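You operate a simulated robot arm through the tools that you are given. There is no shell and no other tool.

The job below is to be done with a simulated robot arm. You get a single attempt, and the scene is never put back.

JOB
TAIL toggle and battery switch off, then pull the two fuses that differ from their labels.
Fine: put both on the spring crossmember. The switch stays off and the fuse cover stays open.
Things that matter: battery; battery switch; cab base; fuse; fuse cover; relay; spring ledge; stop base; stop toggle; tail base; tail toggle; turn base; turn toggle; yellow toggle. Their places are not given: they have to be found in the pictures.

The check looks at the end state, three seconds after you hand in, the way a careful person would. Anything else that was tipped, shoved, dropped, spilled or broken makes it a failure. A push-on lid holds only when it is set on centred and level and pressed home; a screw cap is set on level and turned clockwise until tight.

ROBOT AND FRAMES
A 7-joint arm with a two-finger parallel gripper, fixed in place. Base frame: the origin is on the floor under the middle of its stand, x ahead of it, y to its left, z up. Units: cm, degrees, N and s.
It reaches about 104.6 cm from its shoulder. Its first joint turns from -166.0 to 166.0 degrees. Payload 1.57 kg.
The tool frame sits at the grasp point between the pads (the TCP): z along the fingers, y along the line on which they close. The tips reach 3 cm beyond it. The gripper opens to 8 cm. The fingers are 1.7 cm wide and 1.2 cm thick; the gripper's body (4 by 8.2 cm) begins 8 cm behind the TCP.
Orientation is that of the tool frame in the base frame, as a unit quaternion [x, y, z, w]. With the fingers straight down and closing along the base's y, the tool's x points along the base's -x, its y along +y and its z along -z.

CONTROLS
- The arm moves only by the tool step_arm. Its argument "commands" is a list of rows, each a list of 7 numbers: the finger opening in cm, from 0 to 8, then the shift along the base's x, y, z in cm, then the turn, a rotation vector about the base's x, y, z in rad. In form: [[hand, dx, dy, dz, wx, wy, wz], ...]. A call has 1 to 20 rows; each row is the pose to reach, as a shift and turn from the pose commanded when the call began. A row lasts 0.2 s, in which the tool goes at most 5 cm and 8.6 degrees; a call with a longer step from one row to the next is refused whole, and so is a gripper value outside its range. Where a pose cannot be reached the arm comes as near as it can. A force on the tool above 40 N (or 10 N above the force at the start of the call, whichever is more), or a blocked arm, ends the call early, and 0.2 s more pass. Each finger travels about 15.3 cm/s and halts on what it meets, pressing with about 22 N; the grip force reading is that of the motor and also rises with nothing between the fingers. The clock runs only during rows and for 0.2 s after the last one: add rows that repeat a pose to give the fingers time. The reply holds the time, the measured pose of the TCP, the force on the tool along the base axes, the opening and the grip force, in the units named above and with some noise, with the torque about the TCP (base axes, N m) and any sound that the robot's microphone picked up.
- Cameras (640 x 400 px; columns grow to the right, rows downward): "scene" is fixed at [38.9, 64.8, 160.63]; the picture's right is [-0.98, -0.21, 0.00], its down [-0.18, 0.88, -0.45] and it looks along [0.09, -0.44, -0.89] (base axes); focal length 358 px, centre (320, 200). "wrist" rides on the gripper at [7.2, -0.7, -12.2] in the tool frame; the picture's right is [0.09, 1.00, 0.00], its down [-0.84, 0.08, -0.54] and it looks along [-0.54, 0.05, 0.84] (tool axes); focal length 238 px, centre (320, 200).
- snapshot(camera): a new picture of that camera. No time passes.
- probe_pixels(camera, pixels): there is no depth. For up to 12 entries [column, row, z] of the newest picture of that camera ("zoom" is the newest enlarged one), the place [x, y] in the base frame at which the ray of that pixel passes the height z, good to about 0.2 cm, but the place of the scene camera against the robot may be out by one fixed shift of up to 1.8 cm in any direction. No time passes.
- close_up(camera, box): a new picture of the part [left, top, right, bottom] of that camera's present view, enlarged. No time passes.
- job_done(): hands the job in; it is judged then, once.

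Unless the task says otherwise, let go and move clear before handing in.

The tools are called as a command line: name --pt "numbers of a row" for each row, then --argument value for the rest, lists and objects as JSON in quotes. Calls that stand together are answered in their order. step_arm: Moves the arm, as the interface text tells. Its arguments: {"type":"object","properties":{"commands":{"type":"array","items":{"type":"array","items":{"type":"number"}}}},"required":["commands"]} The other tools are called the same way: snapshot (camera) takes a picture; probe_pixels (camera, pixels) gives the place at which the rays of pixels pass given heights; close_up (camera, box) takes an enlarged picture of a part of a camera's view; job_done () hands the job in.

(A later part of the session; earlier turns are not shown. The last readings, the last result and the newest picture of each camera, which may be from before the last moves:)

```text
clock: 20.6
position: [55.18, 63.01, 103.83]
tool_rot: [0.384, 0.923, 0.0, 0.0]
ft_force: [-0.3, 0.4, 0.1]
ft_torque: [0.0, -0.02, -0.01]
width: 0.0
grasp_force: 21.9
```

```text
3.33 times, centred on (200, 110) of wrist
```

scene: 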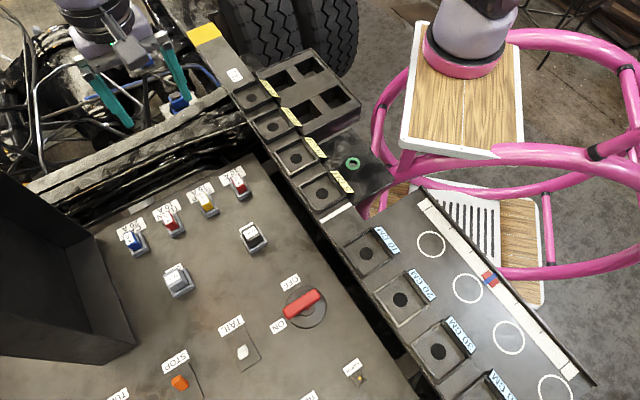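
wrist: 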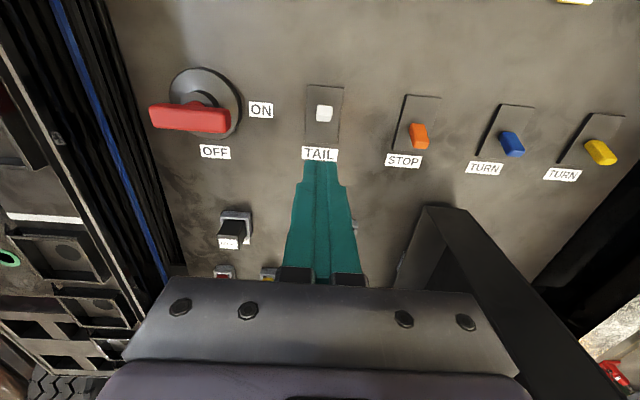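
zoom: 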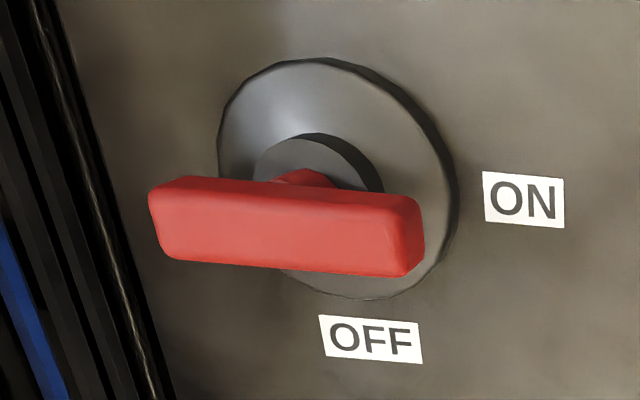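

Triangulating the labels puts the panel near z ≈ 85, with the lever tip near (54.6,64.2), about 2.5 cm above it and leaning away from the label. I'll place the closed fingers on its far side (u ≈ −9.5) and descend to just above the base plate.

step_arm --pt "0 -2.57 3.03 -1 0 0 0" --pt "0 -2.57 3.03 -5 0 0 0" --pt "0 -2.57 3.03 -9 0 0 0" --pt "0 -2.57 3.03 -12 0 0 0" --pt "0 -2.57 3.03 -13.3 0 0 0" --pt "0 -2.57 3.03 -13.3 0 0 0"

snapshot --camera "wrist"

close_up --camera "wrist" --box '[240, 80, 400, 200]'

close_up --camera "scene" --box '[180, 280, 320, 400]'

```text
clock: 22.0
position: [52.69, 66.01, 90.5]
tool_rot: [0.384, 0.923, 0.0, -0.001]
ft_force: [0.2, 0.0, -0.4]
ft_torque: [0.01, 0.0, 0.02]
width: 0.0
grasp_force: 21.6
```

```text
taken
```

wrist: 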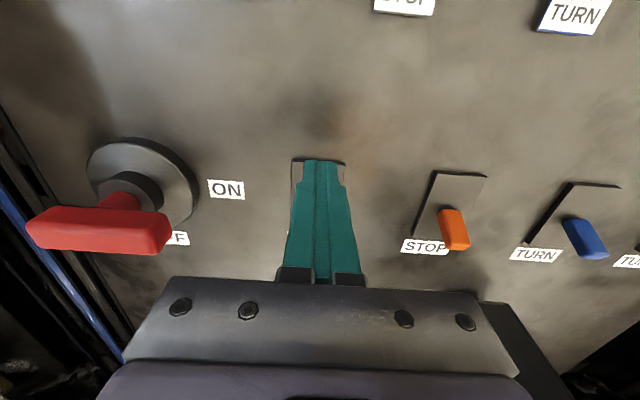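

```text
3.33 times, centred on (320, 140) of wrist
```

zoom: 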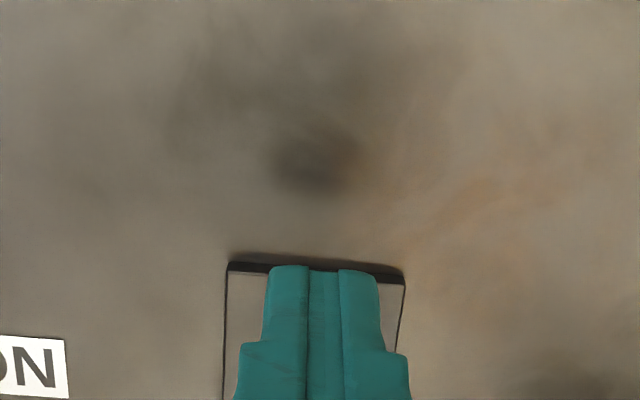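

```text
3.33 times, centred on (250, 340) of scene
```

zoom: 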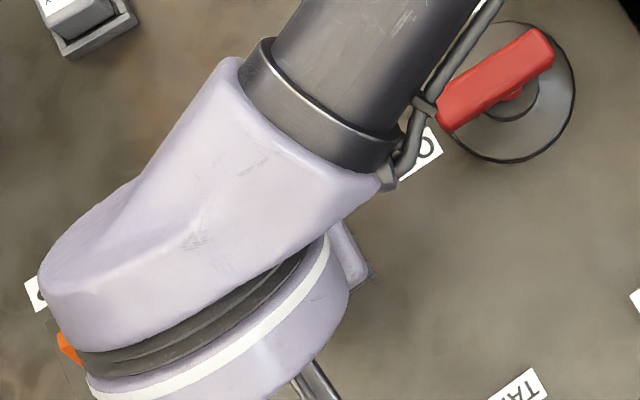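

The fingertips sit beyond the lever at the far edge of the TAIL plate with no contact (forces ≈ 0). I'll go down another 1.1 cm and see the force reading.

step_arm --pt "0 0 0 -0.5 0 0 0" --pt "0 0 0 -0.8 0 0 0" --pt "0 0 0 -1.1 0 0 0" --pt "0 0 0 -1.1 0 0 0"

```text
clock: 23.0
position: [52.71, 66.06, 89.36]
tool_rot: [0.383, 0.924, 0.0, 0.0]
ft_force: [0.2, -0.4, -0.2]
ft_torque: [-0.01, 0.05, 0.0]
width: 0.0
grasp_force: 21.3
```

No contact at tip height ≈ 86.4. Now I'll push toward the label (+x, −y) in small steps.

step_arm --pt "0 0.35 -0.35 0 0 0 0" --pt "0 0.7 -0.7 0 0 0 0" --pt "0 1.05 -1.05 0 0 0 0" --pt "0 1.4 -1.4 0 0 0 0" --pt "0 1.75 -1.75 0 0 0 0" --pt "0 2.1 -2.1 0 0 0 0" --pt "0 2.1 -2.1 0 0 0 0"

snapshot --camera "wrist"

```text
clock: 24.6
position: [54.81, 63.87, 89.56]
tool_rot: [0.383, 0.924, 0.0, 0.0]
ft_force: [-0.4, -0.1, -0.2]
ft_torque: [-0.01, 0.0, 0.01]
width: 0.0
grasp_force: 21.2
heard: click
```

```text
taken
```

wrist: 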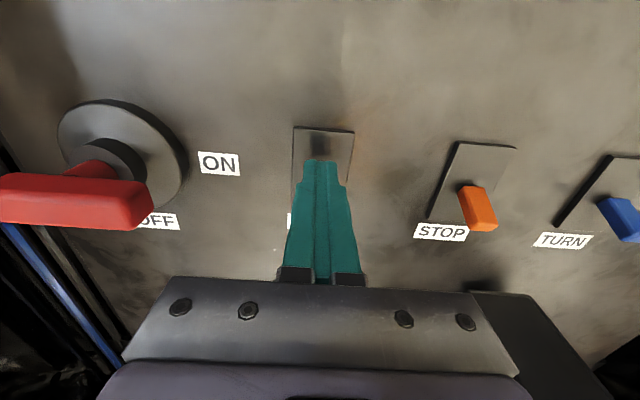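

A click was heard and forces are near zero, so the toggle snapped over. I'll back off slightly, rise, and check.

step_arm --pt "0 -0.4 0.4 0 0 0 0" --pt "0 -0.4 0.4 3 0 0 0" --pt "0 -0.4 0.4 7 0 0 0" --pt "0 -0.4 0.4 11 0 0 0" --pt "0 -0.4 0.4 14.5 0 0 0" --pt "0 -0.4 0.4 14.5 0 0 0"

snapshot --camera "wrist"

close_up --camera "wrist" --box '[120, 30, 440, 200]'

```text
clock: 26.0
position: [54.13, 64.36, 104.07]
tool_rot: [0.384, 0.923, 0.0, 0.0]
ft_force: [-0.2, 0.4, -0.5]
ft_torque: [0.02, 0.01, -0.01]
width: 0.0
grasp_force: 21.6
```

```text
taken
```

wrist: 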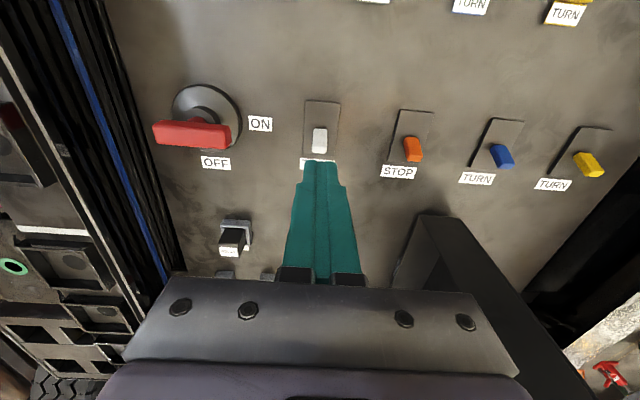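

```text
2.00 times, centred on (280, 115) of wrist
```

zoom: 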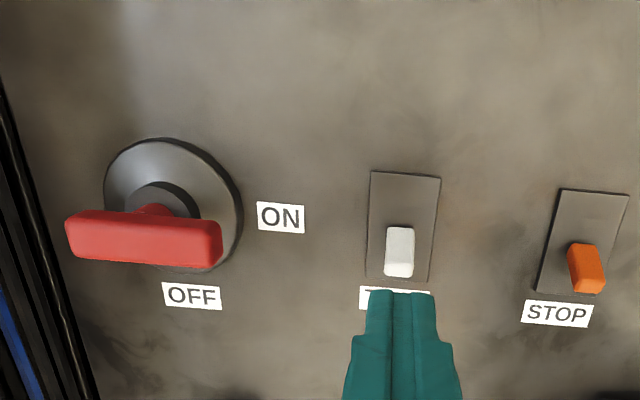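

The white TAIL lever now leans toward its label like the others: toggle off. Next is the battery switch; I'll probe the handle ends and disc in this view for triangulation.

probe_pixels --camera "zoom" --pixels '[[67, 238, 88], [67, 238, 92], [221, 245, 88], [221, 245, 92], [173, 205, 85], [173, 205, 87], [145, 225, 90], [145, 225, 92], [281, 218, 84.7], [191, 296, 84.7]]'

close_up --camera "scene" --box '[250, 260, 360, 350]'

```text
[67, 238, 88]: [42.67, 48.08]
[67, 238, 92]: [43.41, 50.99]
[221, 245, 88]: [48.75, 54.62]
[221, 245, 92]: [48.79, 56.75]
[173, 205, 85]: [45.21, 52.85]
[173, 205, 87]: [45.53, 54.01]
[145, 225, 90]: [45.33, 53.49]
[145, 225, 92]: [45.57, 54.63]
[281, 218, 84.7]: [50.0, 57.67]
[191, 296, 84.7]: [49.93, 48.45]
```

```text
4.44 times, centred on (305, 305) of scene
```

zoom: 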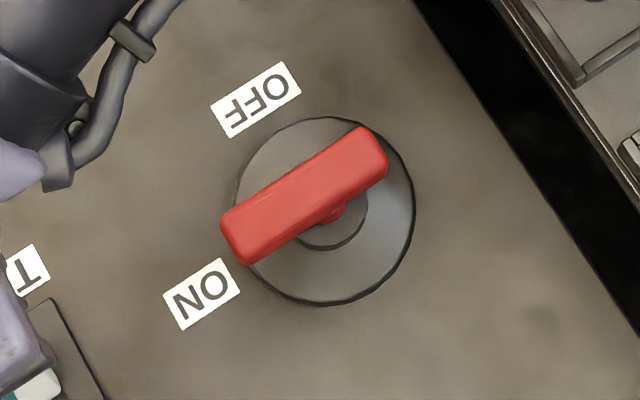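

Triangulation gives the switch pivot near (45.36,53.03), the bar's top at z ≈ 92, lying along the 45° line and pointing to ON; OFF is 90° clockwise. I'll move over the bar's ON half with the fingers turned to straddle it.

step_arm --pt "0 -0.6 -0.9 0 0 0 0.143" --pt "0 -1.2 -1.8 0 0 0 0.286" --pt "0 -1.8 -2.7 0 0 0 0.428" --pt "0 -2.4 -3.6 0 0 0 0.571" --pt "0 -3 -4.5 0 0 0 0.714" --pt "0 -3.6 -5.4 0 0 0 0.857" --pt "1 -4.2 -6.3 0 0 0 1.0" --pt "2 -5 -7.2 0 0 0 1.142" --pt "3 -5.8 -8.1 0 0 0 1.285" --pt "4 -6.4 -9 0 0 0 1.428" --pt "5 -6.93 -9.5 0 0 0 1.571" --pt "5 -6.93 -9.5 0 0 0 1.571"

snapshot --camera "wrist"

close_up --camera "wrist" --box '[240, 80, 400, 200]'

snapshot --camera "scene"

```text
clock: 28.6
position: [47.4, 54.8, 103.93]
tool_rot: [-0.382, 0.924, 0.0, 0.0]
ft_force: [-0.3, 0.3, -0.6]
ft_torque: [0.02, -0.02, 0.04]
width: 5.0
grasp_force: 0.1
```

```text
taken
```

wrist: 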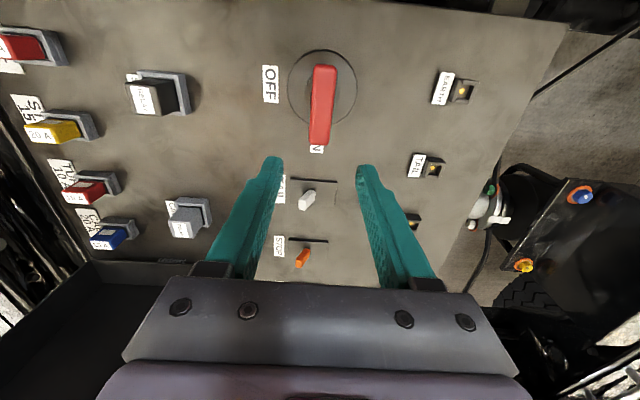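

```text
3.33 times, centred on (320, 140) of wrist
```

zoom: 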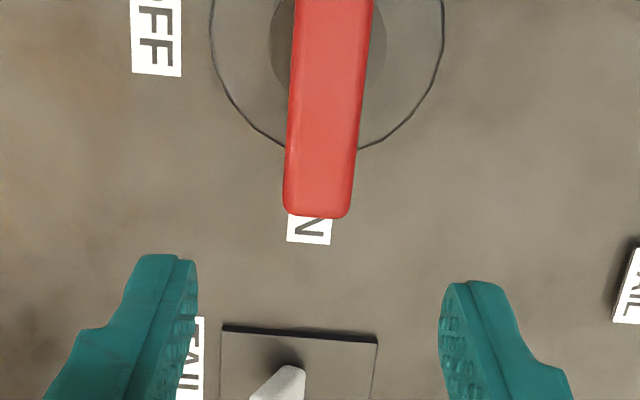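

```text
taken
```

scene: 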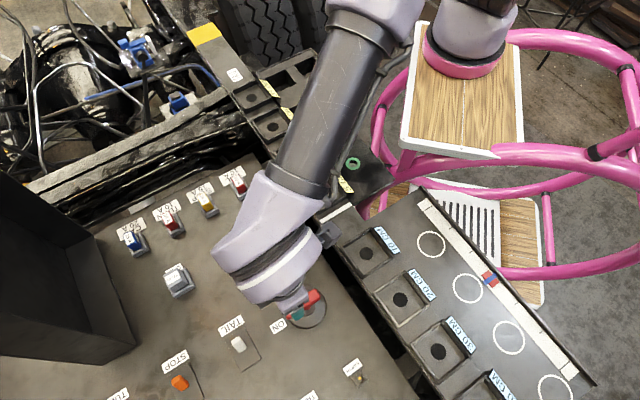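

The fingers straddle the bar's line; the ON end is at zoom (320,210). I'll probe the bar's end and edges at z = 92 to check centring.

probe_pixels --camera "zoom" --pixels '[[318, 215, 92], [288, 200, 92], [354, 200, 92], [295, 20, 92], [372, 20, 92], [318, 215, 90], [295, 20, 90], [372, 20, 90]]'

probe_pixels --camera "wrist" --pixels '[[325, 65, 92], [322, 87, 86], [286, 87, 86], [357, 87, 86]]'

```text
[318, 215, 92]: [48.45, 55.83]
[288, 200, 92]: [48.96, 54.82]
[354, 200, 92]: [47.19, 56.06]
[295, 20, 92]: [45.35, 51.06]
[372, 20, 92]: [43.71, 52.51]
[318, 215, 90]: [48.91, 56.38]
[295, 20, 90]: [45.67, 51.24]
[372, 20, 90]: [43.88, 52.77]
```

```text
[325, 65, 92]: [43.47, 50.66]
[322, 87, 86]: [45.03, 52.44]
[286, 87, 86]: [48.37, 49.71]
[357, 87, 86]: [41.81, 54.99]
```

The bar is centred at u ≈ −5.2 with width 2.1 cm, and the TCP is at u ≈ −5.2, so the fingers are lined up. I'll descend to z ≈ 91.5 and check.

step_arm --pt "5 0 0 -4 0 0 0" --pt "5 0 0 -8 0 0 0" --pt "5 0 0 -10.5 0 0 0" --pt "5 0 0 -12.3 0 0 0" --pt "5 0 0 -12.3 0 0 0"

snapshot --camera "wrist"

```text
clock: 29.8
position: [47.44, 54.48, 91.57]
tool_rot: [-0.382, 0.924, 0.0, -0.001]
ft_force: [-0.2, -0.3, 0.4]
ft_torque: [0.0, 0.0, -0.01]
width: 5.01
grasp_force: 0.0
```

```text
taken
```

wrist: 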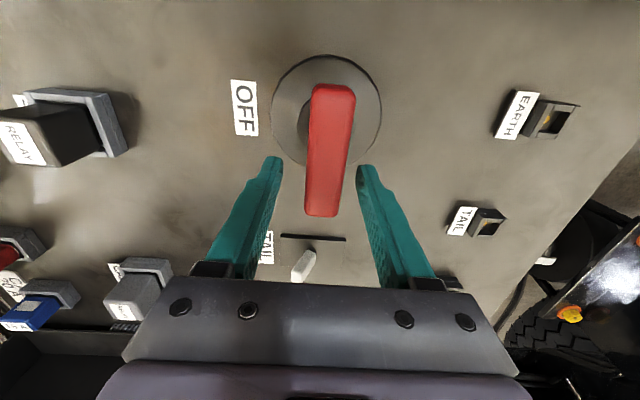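

The red bar is between the open fingers. I'll close on it.

step_arm --pt "3 0 0 0 0 0 0" --pt "1.5 0 0 0 0 0 0" --pt "1.5 0 0 0 0 0 0"

```text
clock: 30.6
position: [47.36, 54.55, 91.53]
tool_rot: [-0.382, 0.924, 0.0, 0.0]
ft_force: [-0.2, 4.7, -0.1]
ft_torque: [0.07, -0.65, -0.12]
width: 2.29
grasp_force: 35.3
```

The fingers hold the bar (opening 2.29, grip 35). Now I'll swing it clockwise by 90° along an arc about the pivot toward OFF.

step_arm --pt "1.5 0.252 -0.291 0 0 0 -0.1428" --pt "1.5 0.461 -0.615 0 0 0 -0.2856" --pt "1.5 0.621 -0.966 0 0 0 -0.4284" --pt "1.5 0.729 -1.335 0 0 0 -0.5712" --pt "1.5 0.784 -1.717 0 0 0 -0.714" --pt "1.5 0.784 -2.102 0 0 0 -0.8568" --pt "1.5 0.729 -2.483 0 0 0 -0.9996" --pt "1.5 0.621 -2.853 0 0 0 -1.1424" --pt "1.5 0.461 -3.203 0 0 0 -1.2852" --pt "1.5 0.252 -3.527 0 0 0 -1.428" --pt "1.5 0 -3.818 0 0 0 -1.5708" --pt "1.5 0 -3.818 0 0 0 -1.5708"

snapshot --camera "wrist"

```text
clock: 33.2
position: [47.26, 51.07, 91.57]
tool_rot: [0.383, 0.924, -0.001, 0.0]
ft_force: [-25.0, -5.5, -30.8]
ft_torque: [0.31, -0.2, 0.54]
width: 2.18
grasp_force: 34.3
heard: click
```

```text
taken
```

wrist: 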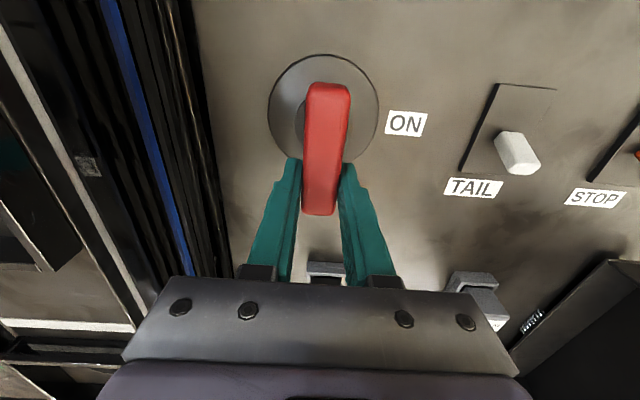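

A click was heard and the bar now points down the image toward OFF. There's residual force, so I'll open the fingers and rise.

step_arm --pt "3 0 0 0 0 0 0" --pt "5 0 0 0 0 0 0" --pt "5 0 0 0 0 0 0"

step_arm --pt "5 0 0 3 0 0 0" --pt "5 0 0 7 0 0 0" --pt "5 0 0 11 0 0 0" --pt "5 0 0 15 0 0 0" --pt "5 0 0 18 0 0 0" --pt "5 0 0 18 0 0 0"

snapshot --camera "wrist"

close_up --camera "wrist" --box '[220, 40, 500, 200]'

```text
clock: 34.0
position: [47.57, 50.95, 91.88]
tool_rot: [0.385, 0.923, 0.0, -0.001]
ft_force: [0.1, -0.4, 1.0]
ft_torque: [-0.02, 0.02, -0.03]
width: 5.02
grasp_force: 0.1
```

```text
clock: 35.4
position: [47.43, 51.36, 109.82]
tool_rot: [0.383, 0.924, 0.0, 0.0]
ft_force: [0.3, 0.1, 0.1]
ft_torque: [-0.04, 0.01, 0.01]
width: 4.99
grasp_force: 0.1
```

```text
taken
```

wrist: 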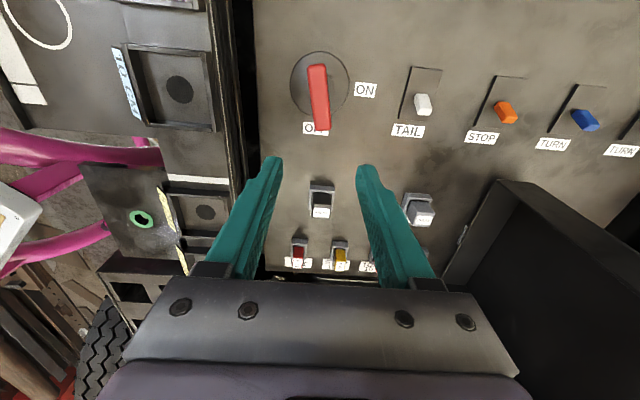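

```text
2.29 times, centred on (360, 120) of wrist
```

zoom: 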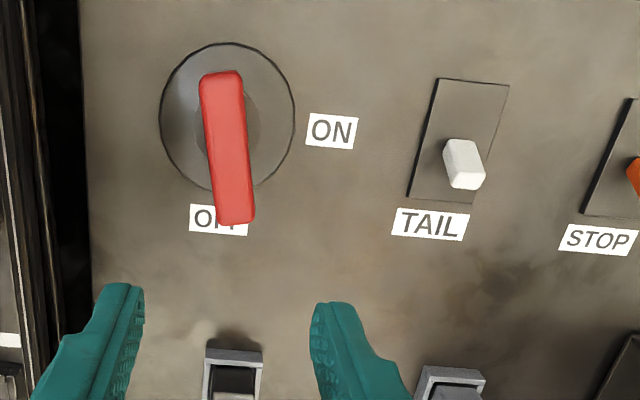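

The bar now points over the OFF label. I'll probe its ends to measure the exact angle.

probe_pixels --camera "zoom" --pixels '[[221, 75, 92], [237, 222, 92], [200, 82, 92], [242, 75, 92], [218, 222, 92], [255, 216, 92], [227, 118, 86], [331, 131, 84.7], [218, 220, 84.7]]'

close_up --camera "scene" --box '[250, 260, 360, 350]'

```text
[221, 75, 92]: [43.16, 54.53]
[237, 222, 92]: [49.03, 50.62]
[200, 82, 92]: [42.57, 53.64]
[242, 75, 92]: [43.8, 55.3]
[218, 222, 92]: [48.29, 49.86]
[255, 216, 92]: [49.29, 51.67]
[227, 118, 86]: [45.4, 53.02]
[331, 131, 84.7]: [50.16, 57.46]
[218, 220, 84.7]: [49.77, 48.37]
```

```text
4.44 times, centred on (305, 305) of scene
```

zoom: 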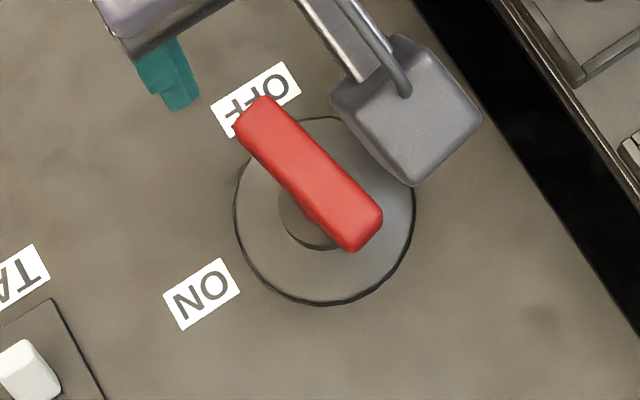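

When I held it, the bar was aligned at −45° with a resisting torque, and after release it settled at about −34° — its own end stop on the OFF side, with the click heard. So the switch is off. Now I'll go over the STOP fuse.

step_arm --pt "5 3.6 -2.2 0 0 0 0" --pt "5 7.2 -4.4 0 0 0 0" --pt "5 10.8 -6.7 0 0 0 0" --pt "5 14.4 -9 0 0 0 0" --pt "5 18 -11.2 0 0 0 0" --pt "5 21.6 -13.4 0 0 0 0" --pt "5 25 -15.7 0 0 0 0" --pt "5 25 -15.7 -2 0 0 0" --pt "5 25 -15.7 -2 0 0 0"

snapshot --camera "wrist"

close_up --camera "wrist" --box '[220, 40, 460, 190]'

```text
clock: 37.4
position: [72.44, 35.22, 107.57]
tool_rot: [0.384, 0.923, 0.0, 0.0]
ft_force: [-0.1, -0.4, 0.0]
ft_torque: [-0.02, -0.05, -0.03]
width: 4.97
grasp_force: 0.1
```

```text
taken
```

wrist: 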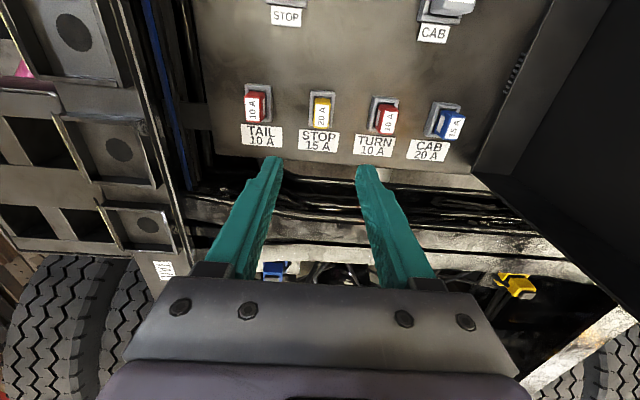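

```text
2.67 times, centred on (340, 115) of wrist
```

zoom: 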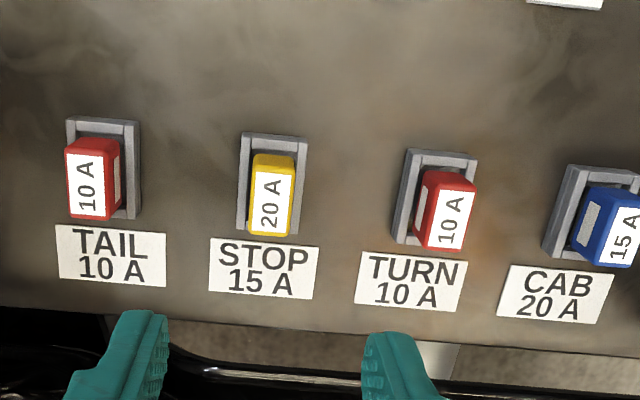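

The yellow 20 A fuse stands in its socket at zoom (250–297, 152–238). I'll probe it now, then shift along the row to triangulate its height and the cover.

probe_pixels --camera "zoom" --pixels '[[271, 203, 86], [271, 203, 90], [250, 165, 88], [295, 165, 88], [248, 235, 88], [291, 237, 88], [620, 233, 86], [620, 233, 90], [244, 132, 85], [308, 138, 85], [300, 236, 85], [238, 233, 85]]'

probe_pixels --camera "wrist" --pixels '[[470, 173, 84.7], [545, 30, 84.7], [555, 8, 90], [640, 310, 95], [520, 55, 86], [500, 175, 84.7]]'

step_arm --pt "5 1.5 1.5 0 0 0 0" --pt "5 3 3 0 0 0 0" --pt "5 4.5 4.5 0 0 0 0" --pt "5 4.5 4.5 0 0 0 0"

snapshot --camera "wrist"

close_up --camera "wrist" --box '[220, 40, 460, 190]'

```text
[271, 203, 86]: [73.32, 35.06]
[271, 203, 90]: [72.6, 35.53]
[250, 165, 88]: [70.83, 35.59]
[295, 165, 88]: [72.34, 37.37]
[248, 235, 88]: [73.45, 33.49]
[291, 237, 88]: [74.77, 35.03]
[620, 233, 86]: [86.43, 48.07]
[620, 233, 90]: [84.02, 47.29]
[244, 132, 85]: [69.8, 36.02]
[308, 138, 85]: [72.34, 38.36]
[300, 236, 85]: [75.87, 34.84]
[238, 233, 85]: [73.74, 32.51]
```

```text
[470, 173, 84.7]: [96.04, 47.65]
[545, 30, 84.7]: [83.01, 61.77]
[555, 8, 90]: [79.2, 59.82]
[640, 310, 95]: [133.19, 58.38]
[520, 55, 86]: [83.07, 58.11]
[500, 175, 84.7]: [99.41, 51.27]
```

```text
clock: 38.4
position: [76.98, 39.86, 107.67]
tool_rot: [0.384, 0.924, 0.0, 0.0]
ft_force: [-0.4, -0.1, 0.3]
ft_torque: [0.0, -0.01, 0.0]
width: 4.99
grasp_force: 0.0
```

```text
taken
```

wrist: 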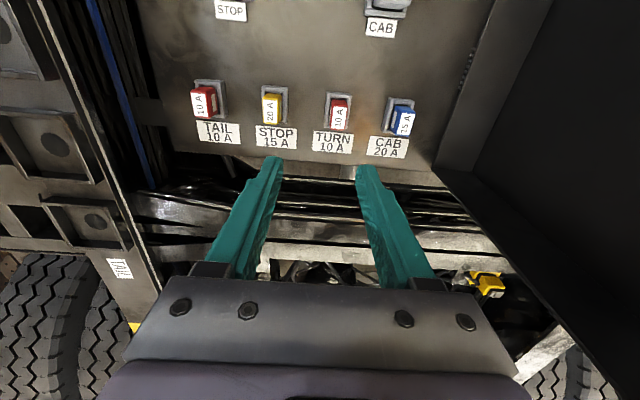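

```text
2.67 times, centred on (340, 115) of wrist
```

zoom: 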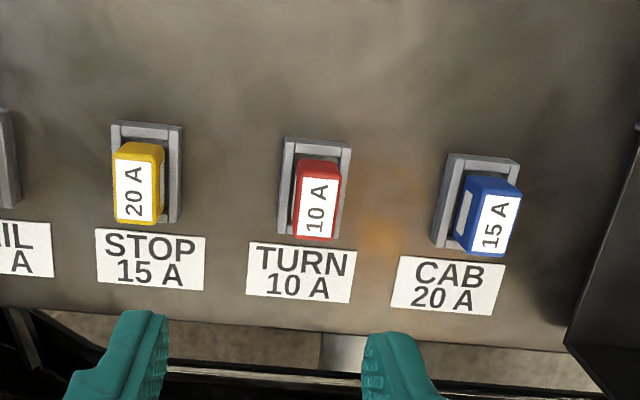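

From the shifted pose, the STOP fuse top is at zoom (135,192) and CAB at (493,222). I'll probe them for triangulation, along with the cover's corners.

probe_pixels --camera "zoom" --pixels '[[134, 193, 86], [134, 193, 90], [493, 222, 86], [493, 222, 90], [470, 185, 88], [520, 195, 88], [458, 248, 88], [508, 257, 88], [566, 345, 85], [640, 130, 90], [150, 262, 84.7], [447, 288, 84.7]]'

snapshot --camera "scene"

```text
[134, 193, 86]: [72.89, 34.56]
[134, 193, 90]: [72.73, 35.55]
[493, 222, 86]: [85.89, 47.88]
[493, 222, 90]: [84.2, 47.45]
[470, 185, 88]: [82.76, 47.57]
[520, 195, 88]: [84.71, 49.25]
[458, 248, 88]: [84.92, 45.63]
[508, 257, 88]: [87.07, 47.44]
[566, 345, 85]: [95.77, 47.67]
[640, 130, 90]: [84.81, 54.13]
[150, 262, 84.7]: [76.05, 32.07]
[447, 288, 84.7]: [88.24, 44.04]
```

```text
taken
```

scene: 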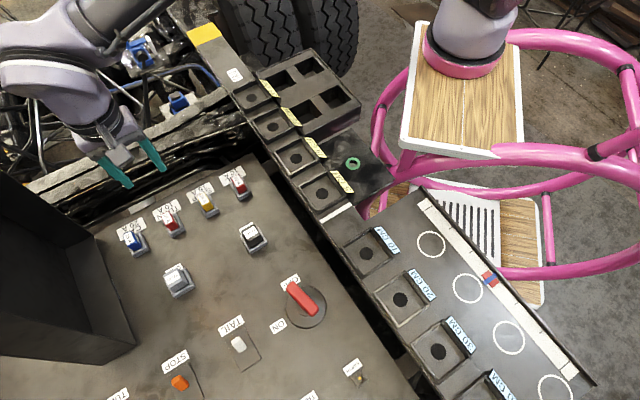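

Triangulation: STOP fuse top at about (72.74,35.44), CAB at (84.5,47.5), both z ≈ 89.3; the cover's rim stands around v ≈ 100–101 up to z ≈ 118, 6–7 cm from the CAB fuse. I'll look at the arm in the scene view to judge the clearance.

close_up --camera "scene" --box '[0, 0, 260, 260]'

close_up --camera "scene" --box '[-80, 20, 180, 200]'

```text
1.54 times, centred on (130, 130) of scene
```

zoom: 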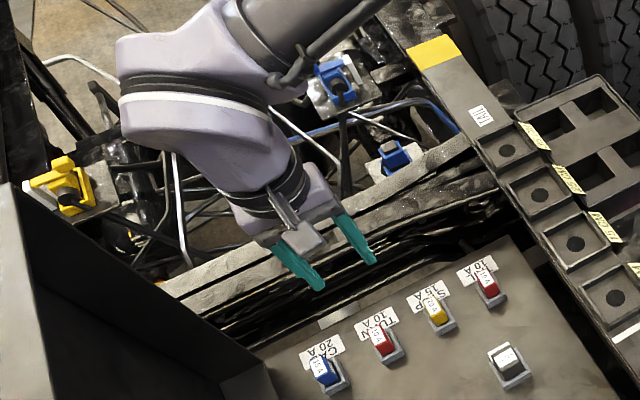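

```text
refused: -80 is not a number from 0 to 640
```

The arm's hand and wrist stay within about 7 cm of the tool axis, and the cover's opening faces the panel, so a straight-down approach should clear. I'll first go over the STOP fuse and descend to z ≈ 97 for a check.

step_arm --pt "4.5 -2.1 -2.2 0 0 0 0" --pt "4.5 -4.15 -4.43 0 0 0 0" --pt "4.5 -4.15 -4.43 -4 0 0 0" --pt "4.5 -4.15 -4.43 -8 0 0 0" --pt "4.5 -4.15 -4.43 -10.6 0 0 0" --pt "4.5 -4.15 -4.43 -10.6 0 0 0"

snapshot --camera "wrist"

close_up --camera "wrist" --box '[240, 70, 400, 190]'

```text
clock: 39.8
position: [72.69, 35.28, 96.88]
tool_rot: [0.384, 0.923, -0.001, 0.0]
ft_force: [-0.4, 0.3, -0.8]
ft_torque: [0.0, 0.0, 0.01]
width: 4.52
grasp_force: 0.0
```

```text
taken
```

wrist: 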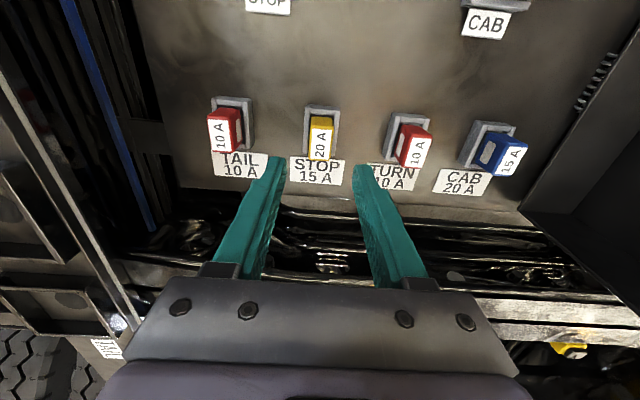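

```text
3.33 times, centred on (320, 130) of wrist
```

zoom: 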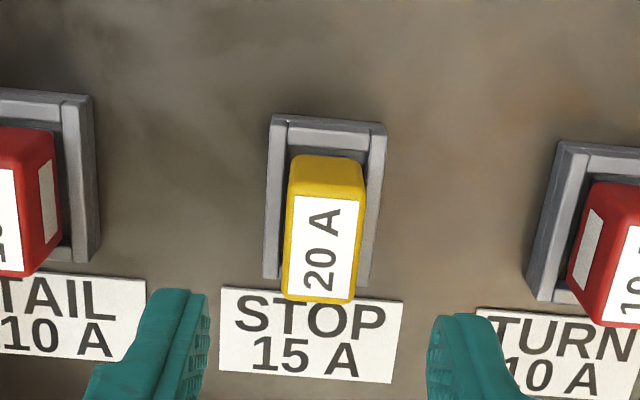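

The 20 A fuse (zoom 283–365, 155–303) is centred between the finger tips (208 and 428). I'll probe it at z = 89.3 for final alignment.

probe_pixels --camera "zoom" --pixels '[[322, 245, 89.3], [293, 195, 89.3], [359, 203, 89.3], [285, 297, 89.3], [350, 303, 89.3], [290, 160, 89.3], [362, 165, 89.3], [322, 245, 88.5]]'

```text
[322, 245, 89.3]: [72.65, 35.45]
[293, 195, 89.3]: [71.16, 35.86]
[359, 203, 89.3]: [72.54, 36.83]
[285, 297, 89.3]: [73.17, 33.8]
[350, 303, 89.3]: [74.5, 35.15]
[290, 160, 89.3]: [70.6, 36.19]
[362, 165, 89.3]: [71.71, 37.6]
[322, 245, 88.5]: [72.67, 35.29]
```

The fuse centre (72.65–72.8, 35.4) matches the TCP. I'll descend to z ≈ 89.9 (tips ≈ 86.9) and close gently.

step_arm --pt "4.5 0 0 -3 0 0 0" --pt "4.5 0 0 -5.5 0 0 0" --pt "4.5 0 0 -7.1 0 0 0" --pt "4.5 0 0 -7.1 0 0 0"

snapshot --camera "wrist"

close_up --camera "wrist" --box '[240, 90, 400, 230]'

```text
clock: 40.8
position: [72.8, 35.4, 89.98]
tool_rot: [0.383, 0.924, -0.001, 0.0]
ft_force: [0.0, -0.3, 0.4]
ft_torque: [-0.02, 0.01, 0.02]
width: 4.51
grasp_force: 0.1
```

```text
taken
```

wrist: 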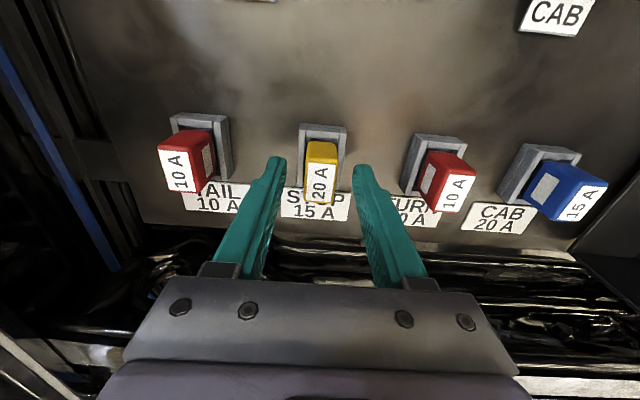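

```text
2.86 times, centred on (320, 160) of wrist
```

zoom: 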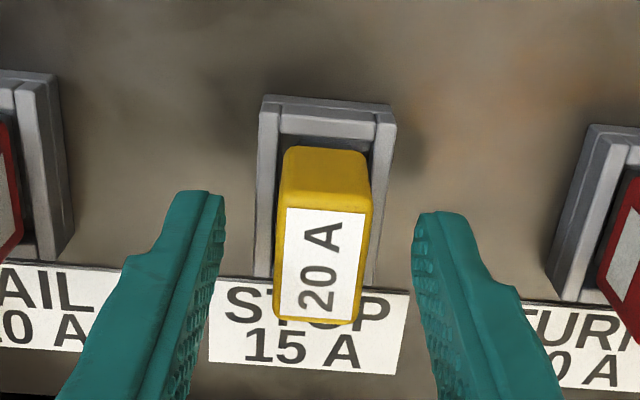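

The fuse stands between the fingers, clear of the socket. I'll close on it.

step_arm --pt "3 0 0 0 0 0 0" --pt "1.2 0 0 0 0 0 0" --pt "1.2 0 0 0 0 0 0"

close_up --camera "wrist" --box '[240, 90, 400, 230]'

```text
clock: 41.6
position: [72.89, 35.35, 90.05]
tool_rot: [0.384, 0.923, 0.0, 0.001]
ft_force: [-0.3, 0.2, -0.3]
ft_torque: [0.04, -0.02, -0.02]
width: 1.86
grasp_force: 22.0
```

```text
2.86 times, centred on (320, 160) of wrist
```

zoom: 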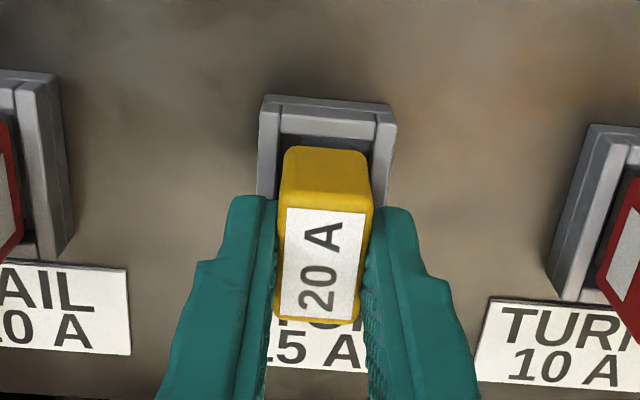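

The fuse is gripped (opening 1.86, grip 22). I'll pull straight up in small steps.

step_arm --pt "1.2 0 0 0.4 0 0 0" --pt "1.2 0 0 0.8 0 0 0" --pt "1.2 0 0 1.2 0 0 0" --pt "1.2 0 0 1.8 0 0 0" --pt "1.2 0 0 2.6 0 0 0" --pt "1.2 0 0 3.6 0 0 0" --pt "1.2 0 0 3.6 0 0 0"

snapshot --camera "wrist"

close_up --camera "wrist" --box '[240, 70, 400, 230]'

```text
clock: 43.2
position: [72.99, 35.37, 93.74]
tool_rot: [0.384, 0.923, 0.0, -0.001]
ft_force: [-0.9, 0.5, -0.7]
ft_torque: [-0.01, 0.02, -0.01]
width: 1.92
grasp_force: 22.2
```

```text
taken
```

wrist: 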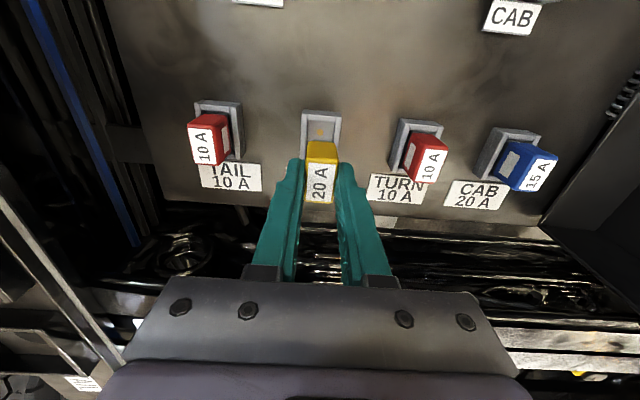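

```text
2.50 times, centred on (320, 150) of wrist
```

zoom: 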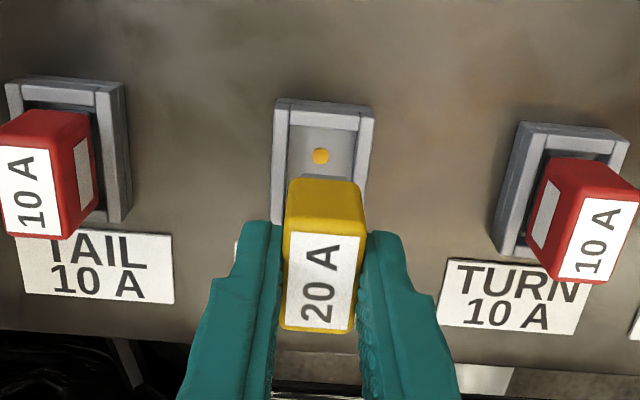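

The yellow fuse is out of its socket (contact visible at zoom (320,155)). I'll raise it and carry it over the crossmember.

step_arm --pt "1.2 0 0 4 0 0 0" --pt "1.2 0 0 8 0 0 0" --pt "1.2 0 0 12 0 0 0" --pt "1.2 0 0 14 0 0 0" --pt "1.2 3.8 -1.9 14 0 0 0" --pt "1.2 7.6 -3.8 14 0 0 0" --pt "1.2 11.4 -5.7 14 0 0 0" --pt "1.2 15.3 -7.5 14 0 0 0" --pt "1.2 15.3 -7.5 14 0 0 0"

snapshot --camera "wrist"

close_up --camera "wrist" --box '[200, 50, 440, 200]'

snapshot --camera "scene"

```text
clock: 45.2
position: [88.27, 27.56, 107.71]
tool_rot: [0.384, 0.924, 0.001, 0.0]
ft_force: [-0.1, 0.5, -0.2]
ft_torque: [0.01, 0.01, 0.0]
width: 1.88
grasp_force: 22.3
```

```text
taken
```

wrist: 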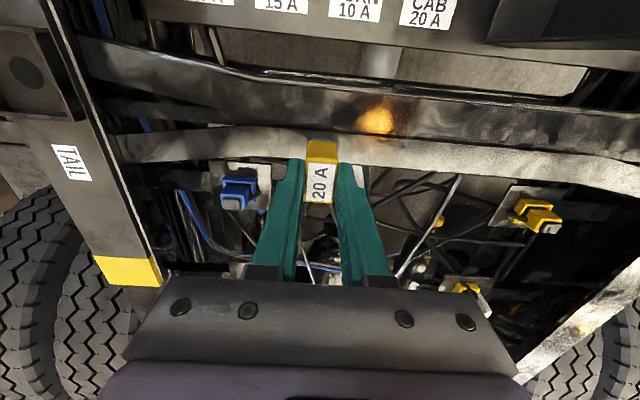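

```text
2.67 times, centred on (320, 125) of wrist
```

zoom: 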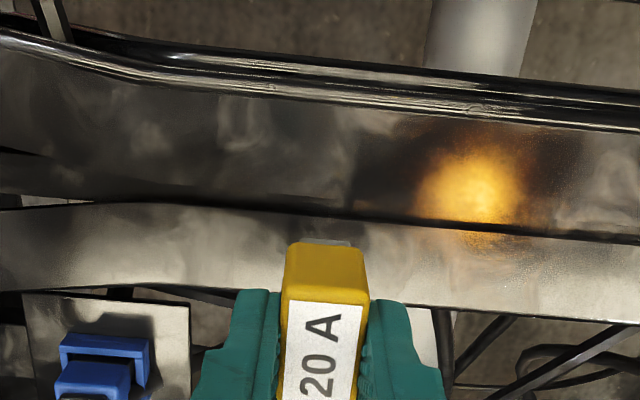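

```text
taken
```

scene: 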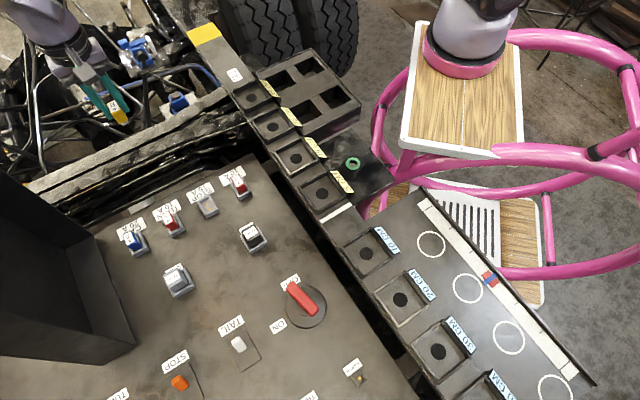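

The crossmember's seam runs at zoom (100,205)–(640,238), with near edge around (400,100) and far edge around (520,312). I'll probe these to re-check the height and place.

probe_pixels --camera "zoom" --pixels '[[400, 222, 90], [400, 222, 94], [400, 222, 98], [400, 108, 90], [400, 108, 94], [400, 108, 98], [500, 311, 90], [500, 311, 94], [500, 311, 98], [150, 203, 94], [600, 236, 94], [320, 245, 106.7]]'

```text
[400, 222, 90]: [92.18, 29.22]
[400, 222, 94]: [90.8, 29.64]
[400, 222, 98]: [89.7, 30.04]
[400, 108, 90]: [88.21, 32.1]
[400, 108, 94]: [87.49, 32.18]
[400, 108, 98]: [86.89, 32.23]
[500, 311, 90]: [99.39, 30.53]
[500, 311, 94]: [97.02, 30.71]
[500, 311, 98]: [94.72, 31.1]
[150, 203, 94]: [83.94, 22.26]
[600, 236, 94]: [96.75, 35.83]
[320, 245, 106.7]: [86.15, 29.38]
```

The crossmember's flat top spans u 39.1–46.9 at z ≈ 93.9, and the fuse hangs at u ≈ 42.5, v ≈ 82 — over its middle. I'll centre slightly and start lowering.

step_arm --pt "1.2 0.28 -0.28 -1.5 0 0 0" --pt "1.2 0.28 -0.28 -4 0 0 0" --pt "1.2 0.28 -0.28 -5.5 0 0 0" --pt "1.2 0.28 -0.28 -6.5 0 0 0" --pt "1.2 0.28 -0.28 -7 0 0 0" --pt "1.2 0.28 -0.28 -7 0 0 0"

close_up --camera "wrist" --box '[200, 50, 440, 200]'

close_up --camera "scene" --box '[40, 40, 220, 180]'

```text
clock: 46.6
position: [88.54, 27.43, 100.6]
tool_rot: [0.383, 0.924, -0.001, 0.0]
ft_force: [0.2, -0.3, 0.0]
ft_torque: [-0.06, 0.0, 0.0]
width: 1.87
grasp_force: 22.1
```

```text
2.67 times, centred on (320, 125) of wrist
```

zoom: 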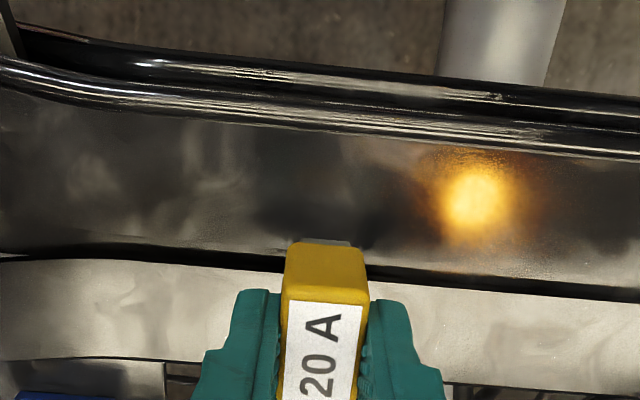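

```text
2.86 times, centred on (130, 110) of scene
```

zoom: 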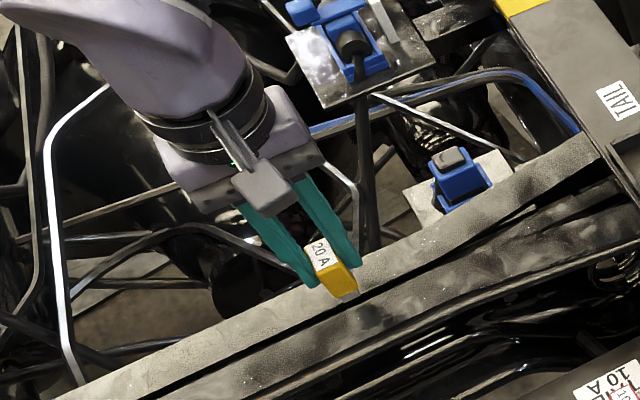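

No contact yet at TCP z = 100.6; in the scene zoom the fuse's bottom (350,298) is just above the flange. I'll lower in fine steps and watch the force.

step_arm --pt "1.2 0 0 -0.3 0 0 0" --pt "1.2 0 0 -0.6 0 0 0" --pt "1.2 0 0 -0.9 0 0 0" --pt "1.2 0 0 -1.2 0 0 0"

```text
clock: 47.6
position: [88.59, 27.58, 99.5]
tool_rot: [0.384, 0.923, 0.0, 0.0]
ft_force: [-0.1, 0.1, -0.3]
ft_torque: [0.02, 0.01, 0.01]
width: 1.89
grasp_force: 22.3
```

Still no contact at z = 99.5. I'll keep lowering in fine steps.

step_arm --pt "1.2 0 0 -0.25 0 0 0" --pt "1.2 0 0 -0.5 0 0 0" --pt "1.2 0 0 -0.75 0 0 0"

close_up --camera "scene" --box '[80, 90, 160, 160]'

```text
clock: 48.4
position: [88.45, 27.52, 98.61]
tool_rot: [0.383, 0.924, 0.0, -0.001]
ft_force: [0.0, -0.7, -0.5]
ft_torque: [0.03, 0.0, -0.01]
width: 1.87
grasp_force: 21.7
```

```text
5.71 times, centred on (120, 125) of scene
```

zoom: 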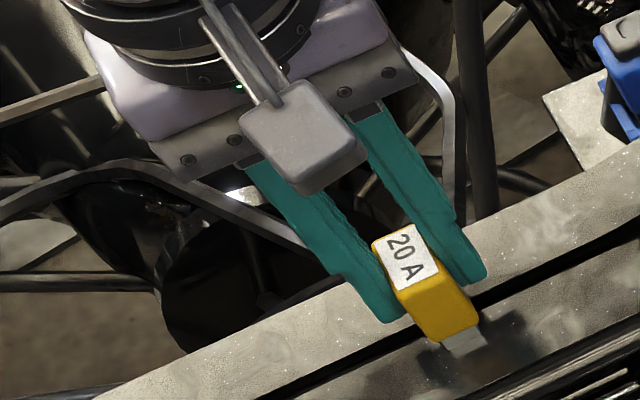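

The fuse's metal foot (zoom 465,350) is just over the flange with its shadow closing in. A little further down.

step_arm --pt "1.2 0 0 -0.2 0 0 0" --pt "1.2 0 0 -0.4 0 0 0" --pt "1.2 0 0 -0.4 0 0 0"

```text
clock: 49.2
position: [88.45, 27.58, 98.46]
tool_rot: [0.384, 0.923, 0.001, 0.001]
ft_force: [-2.0, -0.5, 13.2]
ft_torque: [-0.02, 0.11, -0.01]
width: 1.91
grasp_force: 21.9
```

Contact: 13 N upward at TCP z ≈ 98.4. I'll relieve the pressure a little, then open the fingers slowly.

step_arm --pt "1.2 0 0 0.12 0 0 0" --pt "1.2 0 0 0.12 0 0 0"

step_arm --pt "2.1 0 0 0 0 0 0" --pt "2.6 0 0 0 0 0 0" --pt "3.4 0 0 0 0 0 0" --pt "4.2 0 0 0 0 0 0" --pt "4.2 0 0 0 0 0 0"

snapshot --camera "wrist"

close_up --camera "wrist" --box '[220, 80, 420, 230]'

close_up --camera "scene" --box '[80, 90, 180, 180]'

```text
clock: 49.8
position: [88.41, 27.55, 98.44]
tool_rot: [0.384, 0.923, 0.001, -0.001]
ft_force: [3.5, 0.3, 9.2]
ft_torque: [0.06, -0.13, 0.01]
width: 1.91
grasp_force: 21.9
```

```text
clock: 51.0
position: [88.38, 27.45, 98.41]
tool_rot: [0.383, 0.924, 0.0, 0.001]
ft_force: [-0.3, 1.2, 0.1]
ft_torque: [-0.02, -0.05, 0.01]
width: 4.21
grasp_force: 0.1
```

```text
taken
```

wrist: 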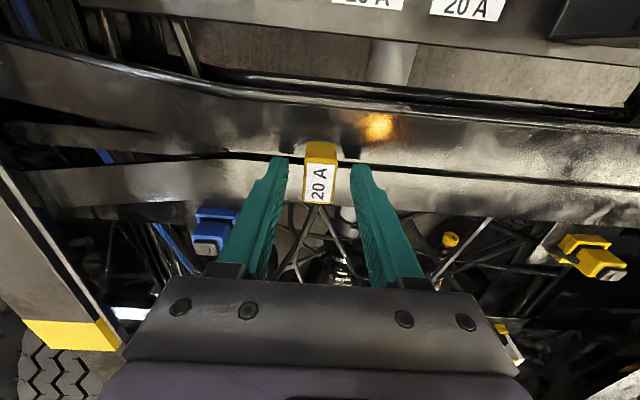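

```text
2.67 times, centred on (320, 155) of wrist
```

zoom: 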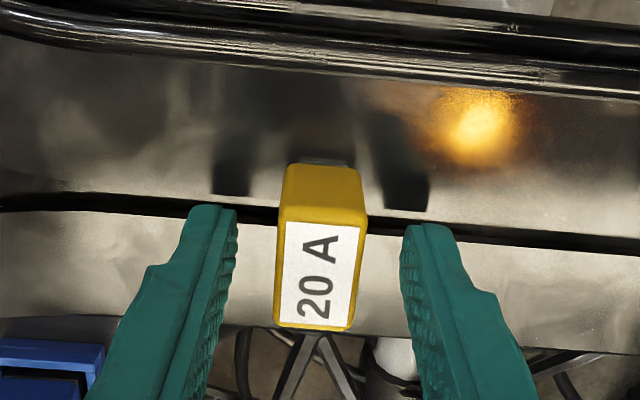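

```text
4.44 times, centred on (130, 135) of scene
```

zoom: 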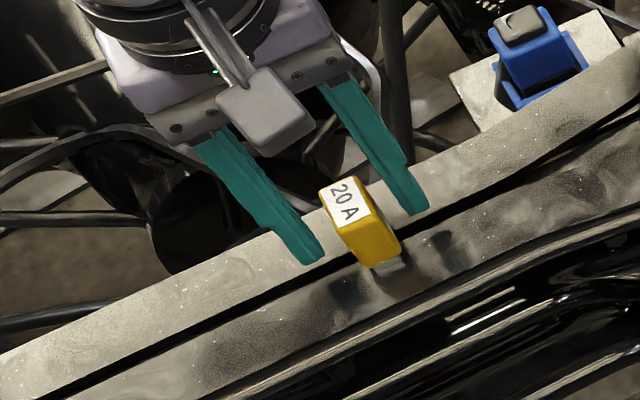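

The yellow fuse stands upright on the crossmember, released (opening 4.2, force ≈ 0). I'll rise straight up and go over to the CAB fuse.

step_arm --pt "4.2 0 0 1.5 0 0 0" --pt "4.2 0 0 4 0 0 0" --pt "4.2 0 0 8 0 0 0" --pt "4.2 0 0 12 0 0 0" --pt "4.2 0 0 14 0 0 0" --pt "4.5 -0.7 4 14 0 0 0" --pt "4.5 -1.4 8 14 0 0 0" --pt "4.5 -2.1 12 14 0 0 0" --pt "4.5 -2.9 16 14 0 0 0" --pt "4.5 -3.82 19.86 14 0 0 0" --pt "4.5 -3.82 19.86 12 0 0 0" --pt "4.5 -3.82 19.86 12 0 0 0"

snapshot --camera "wrist"

snapshot --camera "scene"

close_up --camera "scene" --box '[0, 60, 260, 260]'

```text
clock: 53.6
position: [81.78, 45.33, 110.93]
tool_rot: [0.384, 0.923, -0.001, -0.001]
ft_force: [-0.8, 0.0, 0.0]
ft_torque: [0.01, -0.03, 0.0]
width: 4.49
grasp_force: 0.0
out of reach, approached as far as the arm can: row 9, 10, 11, 12
```

```text
taken
```

wrist: 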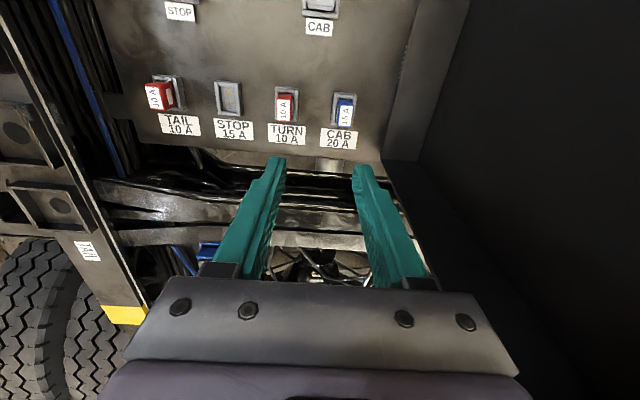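

```text
taken
```

scene: 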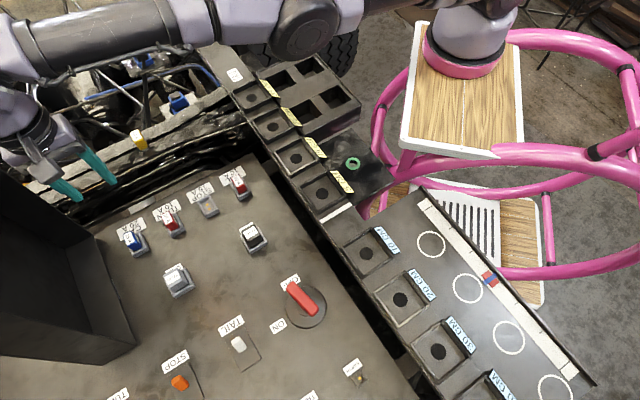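

```text
2.00 times, centred on (130, 160) of scene
```

zoom: 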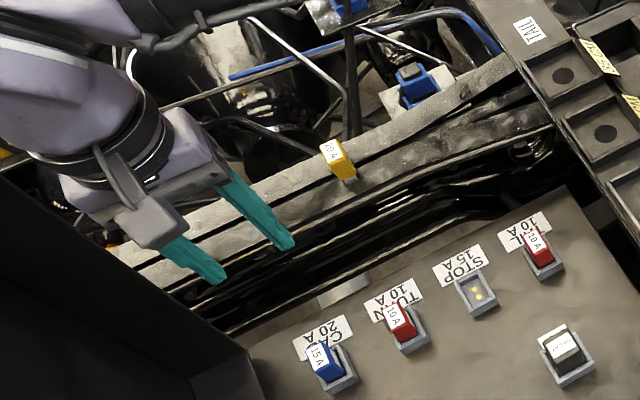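

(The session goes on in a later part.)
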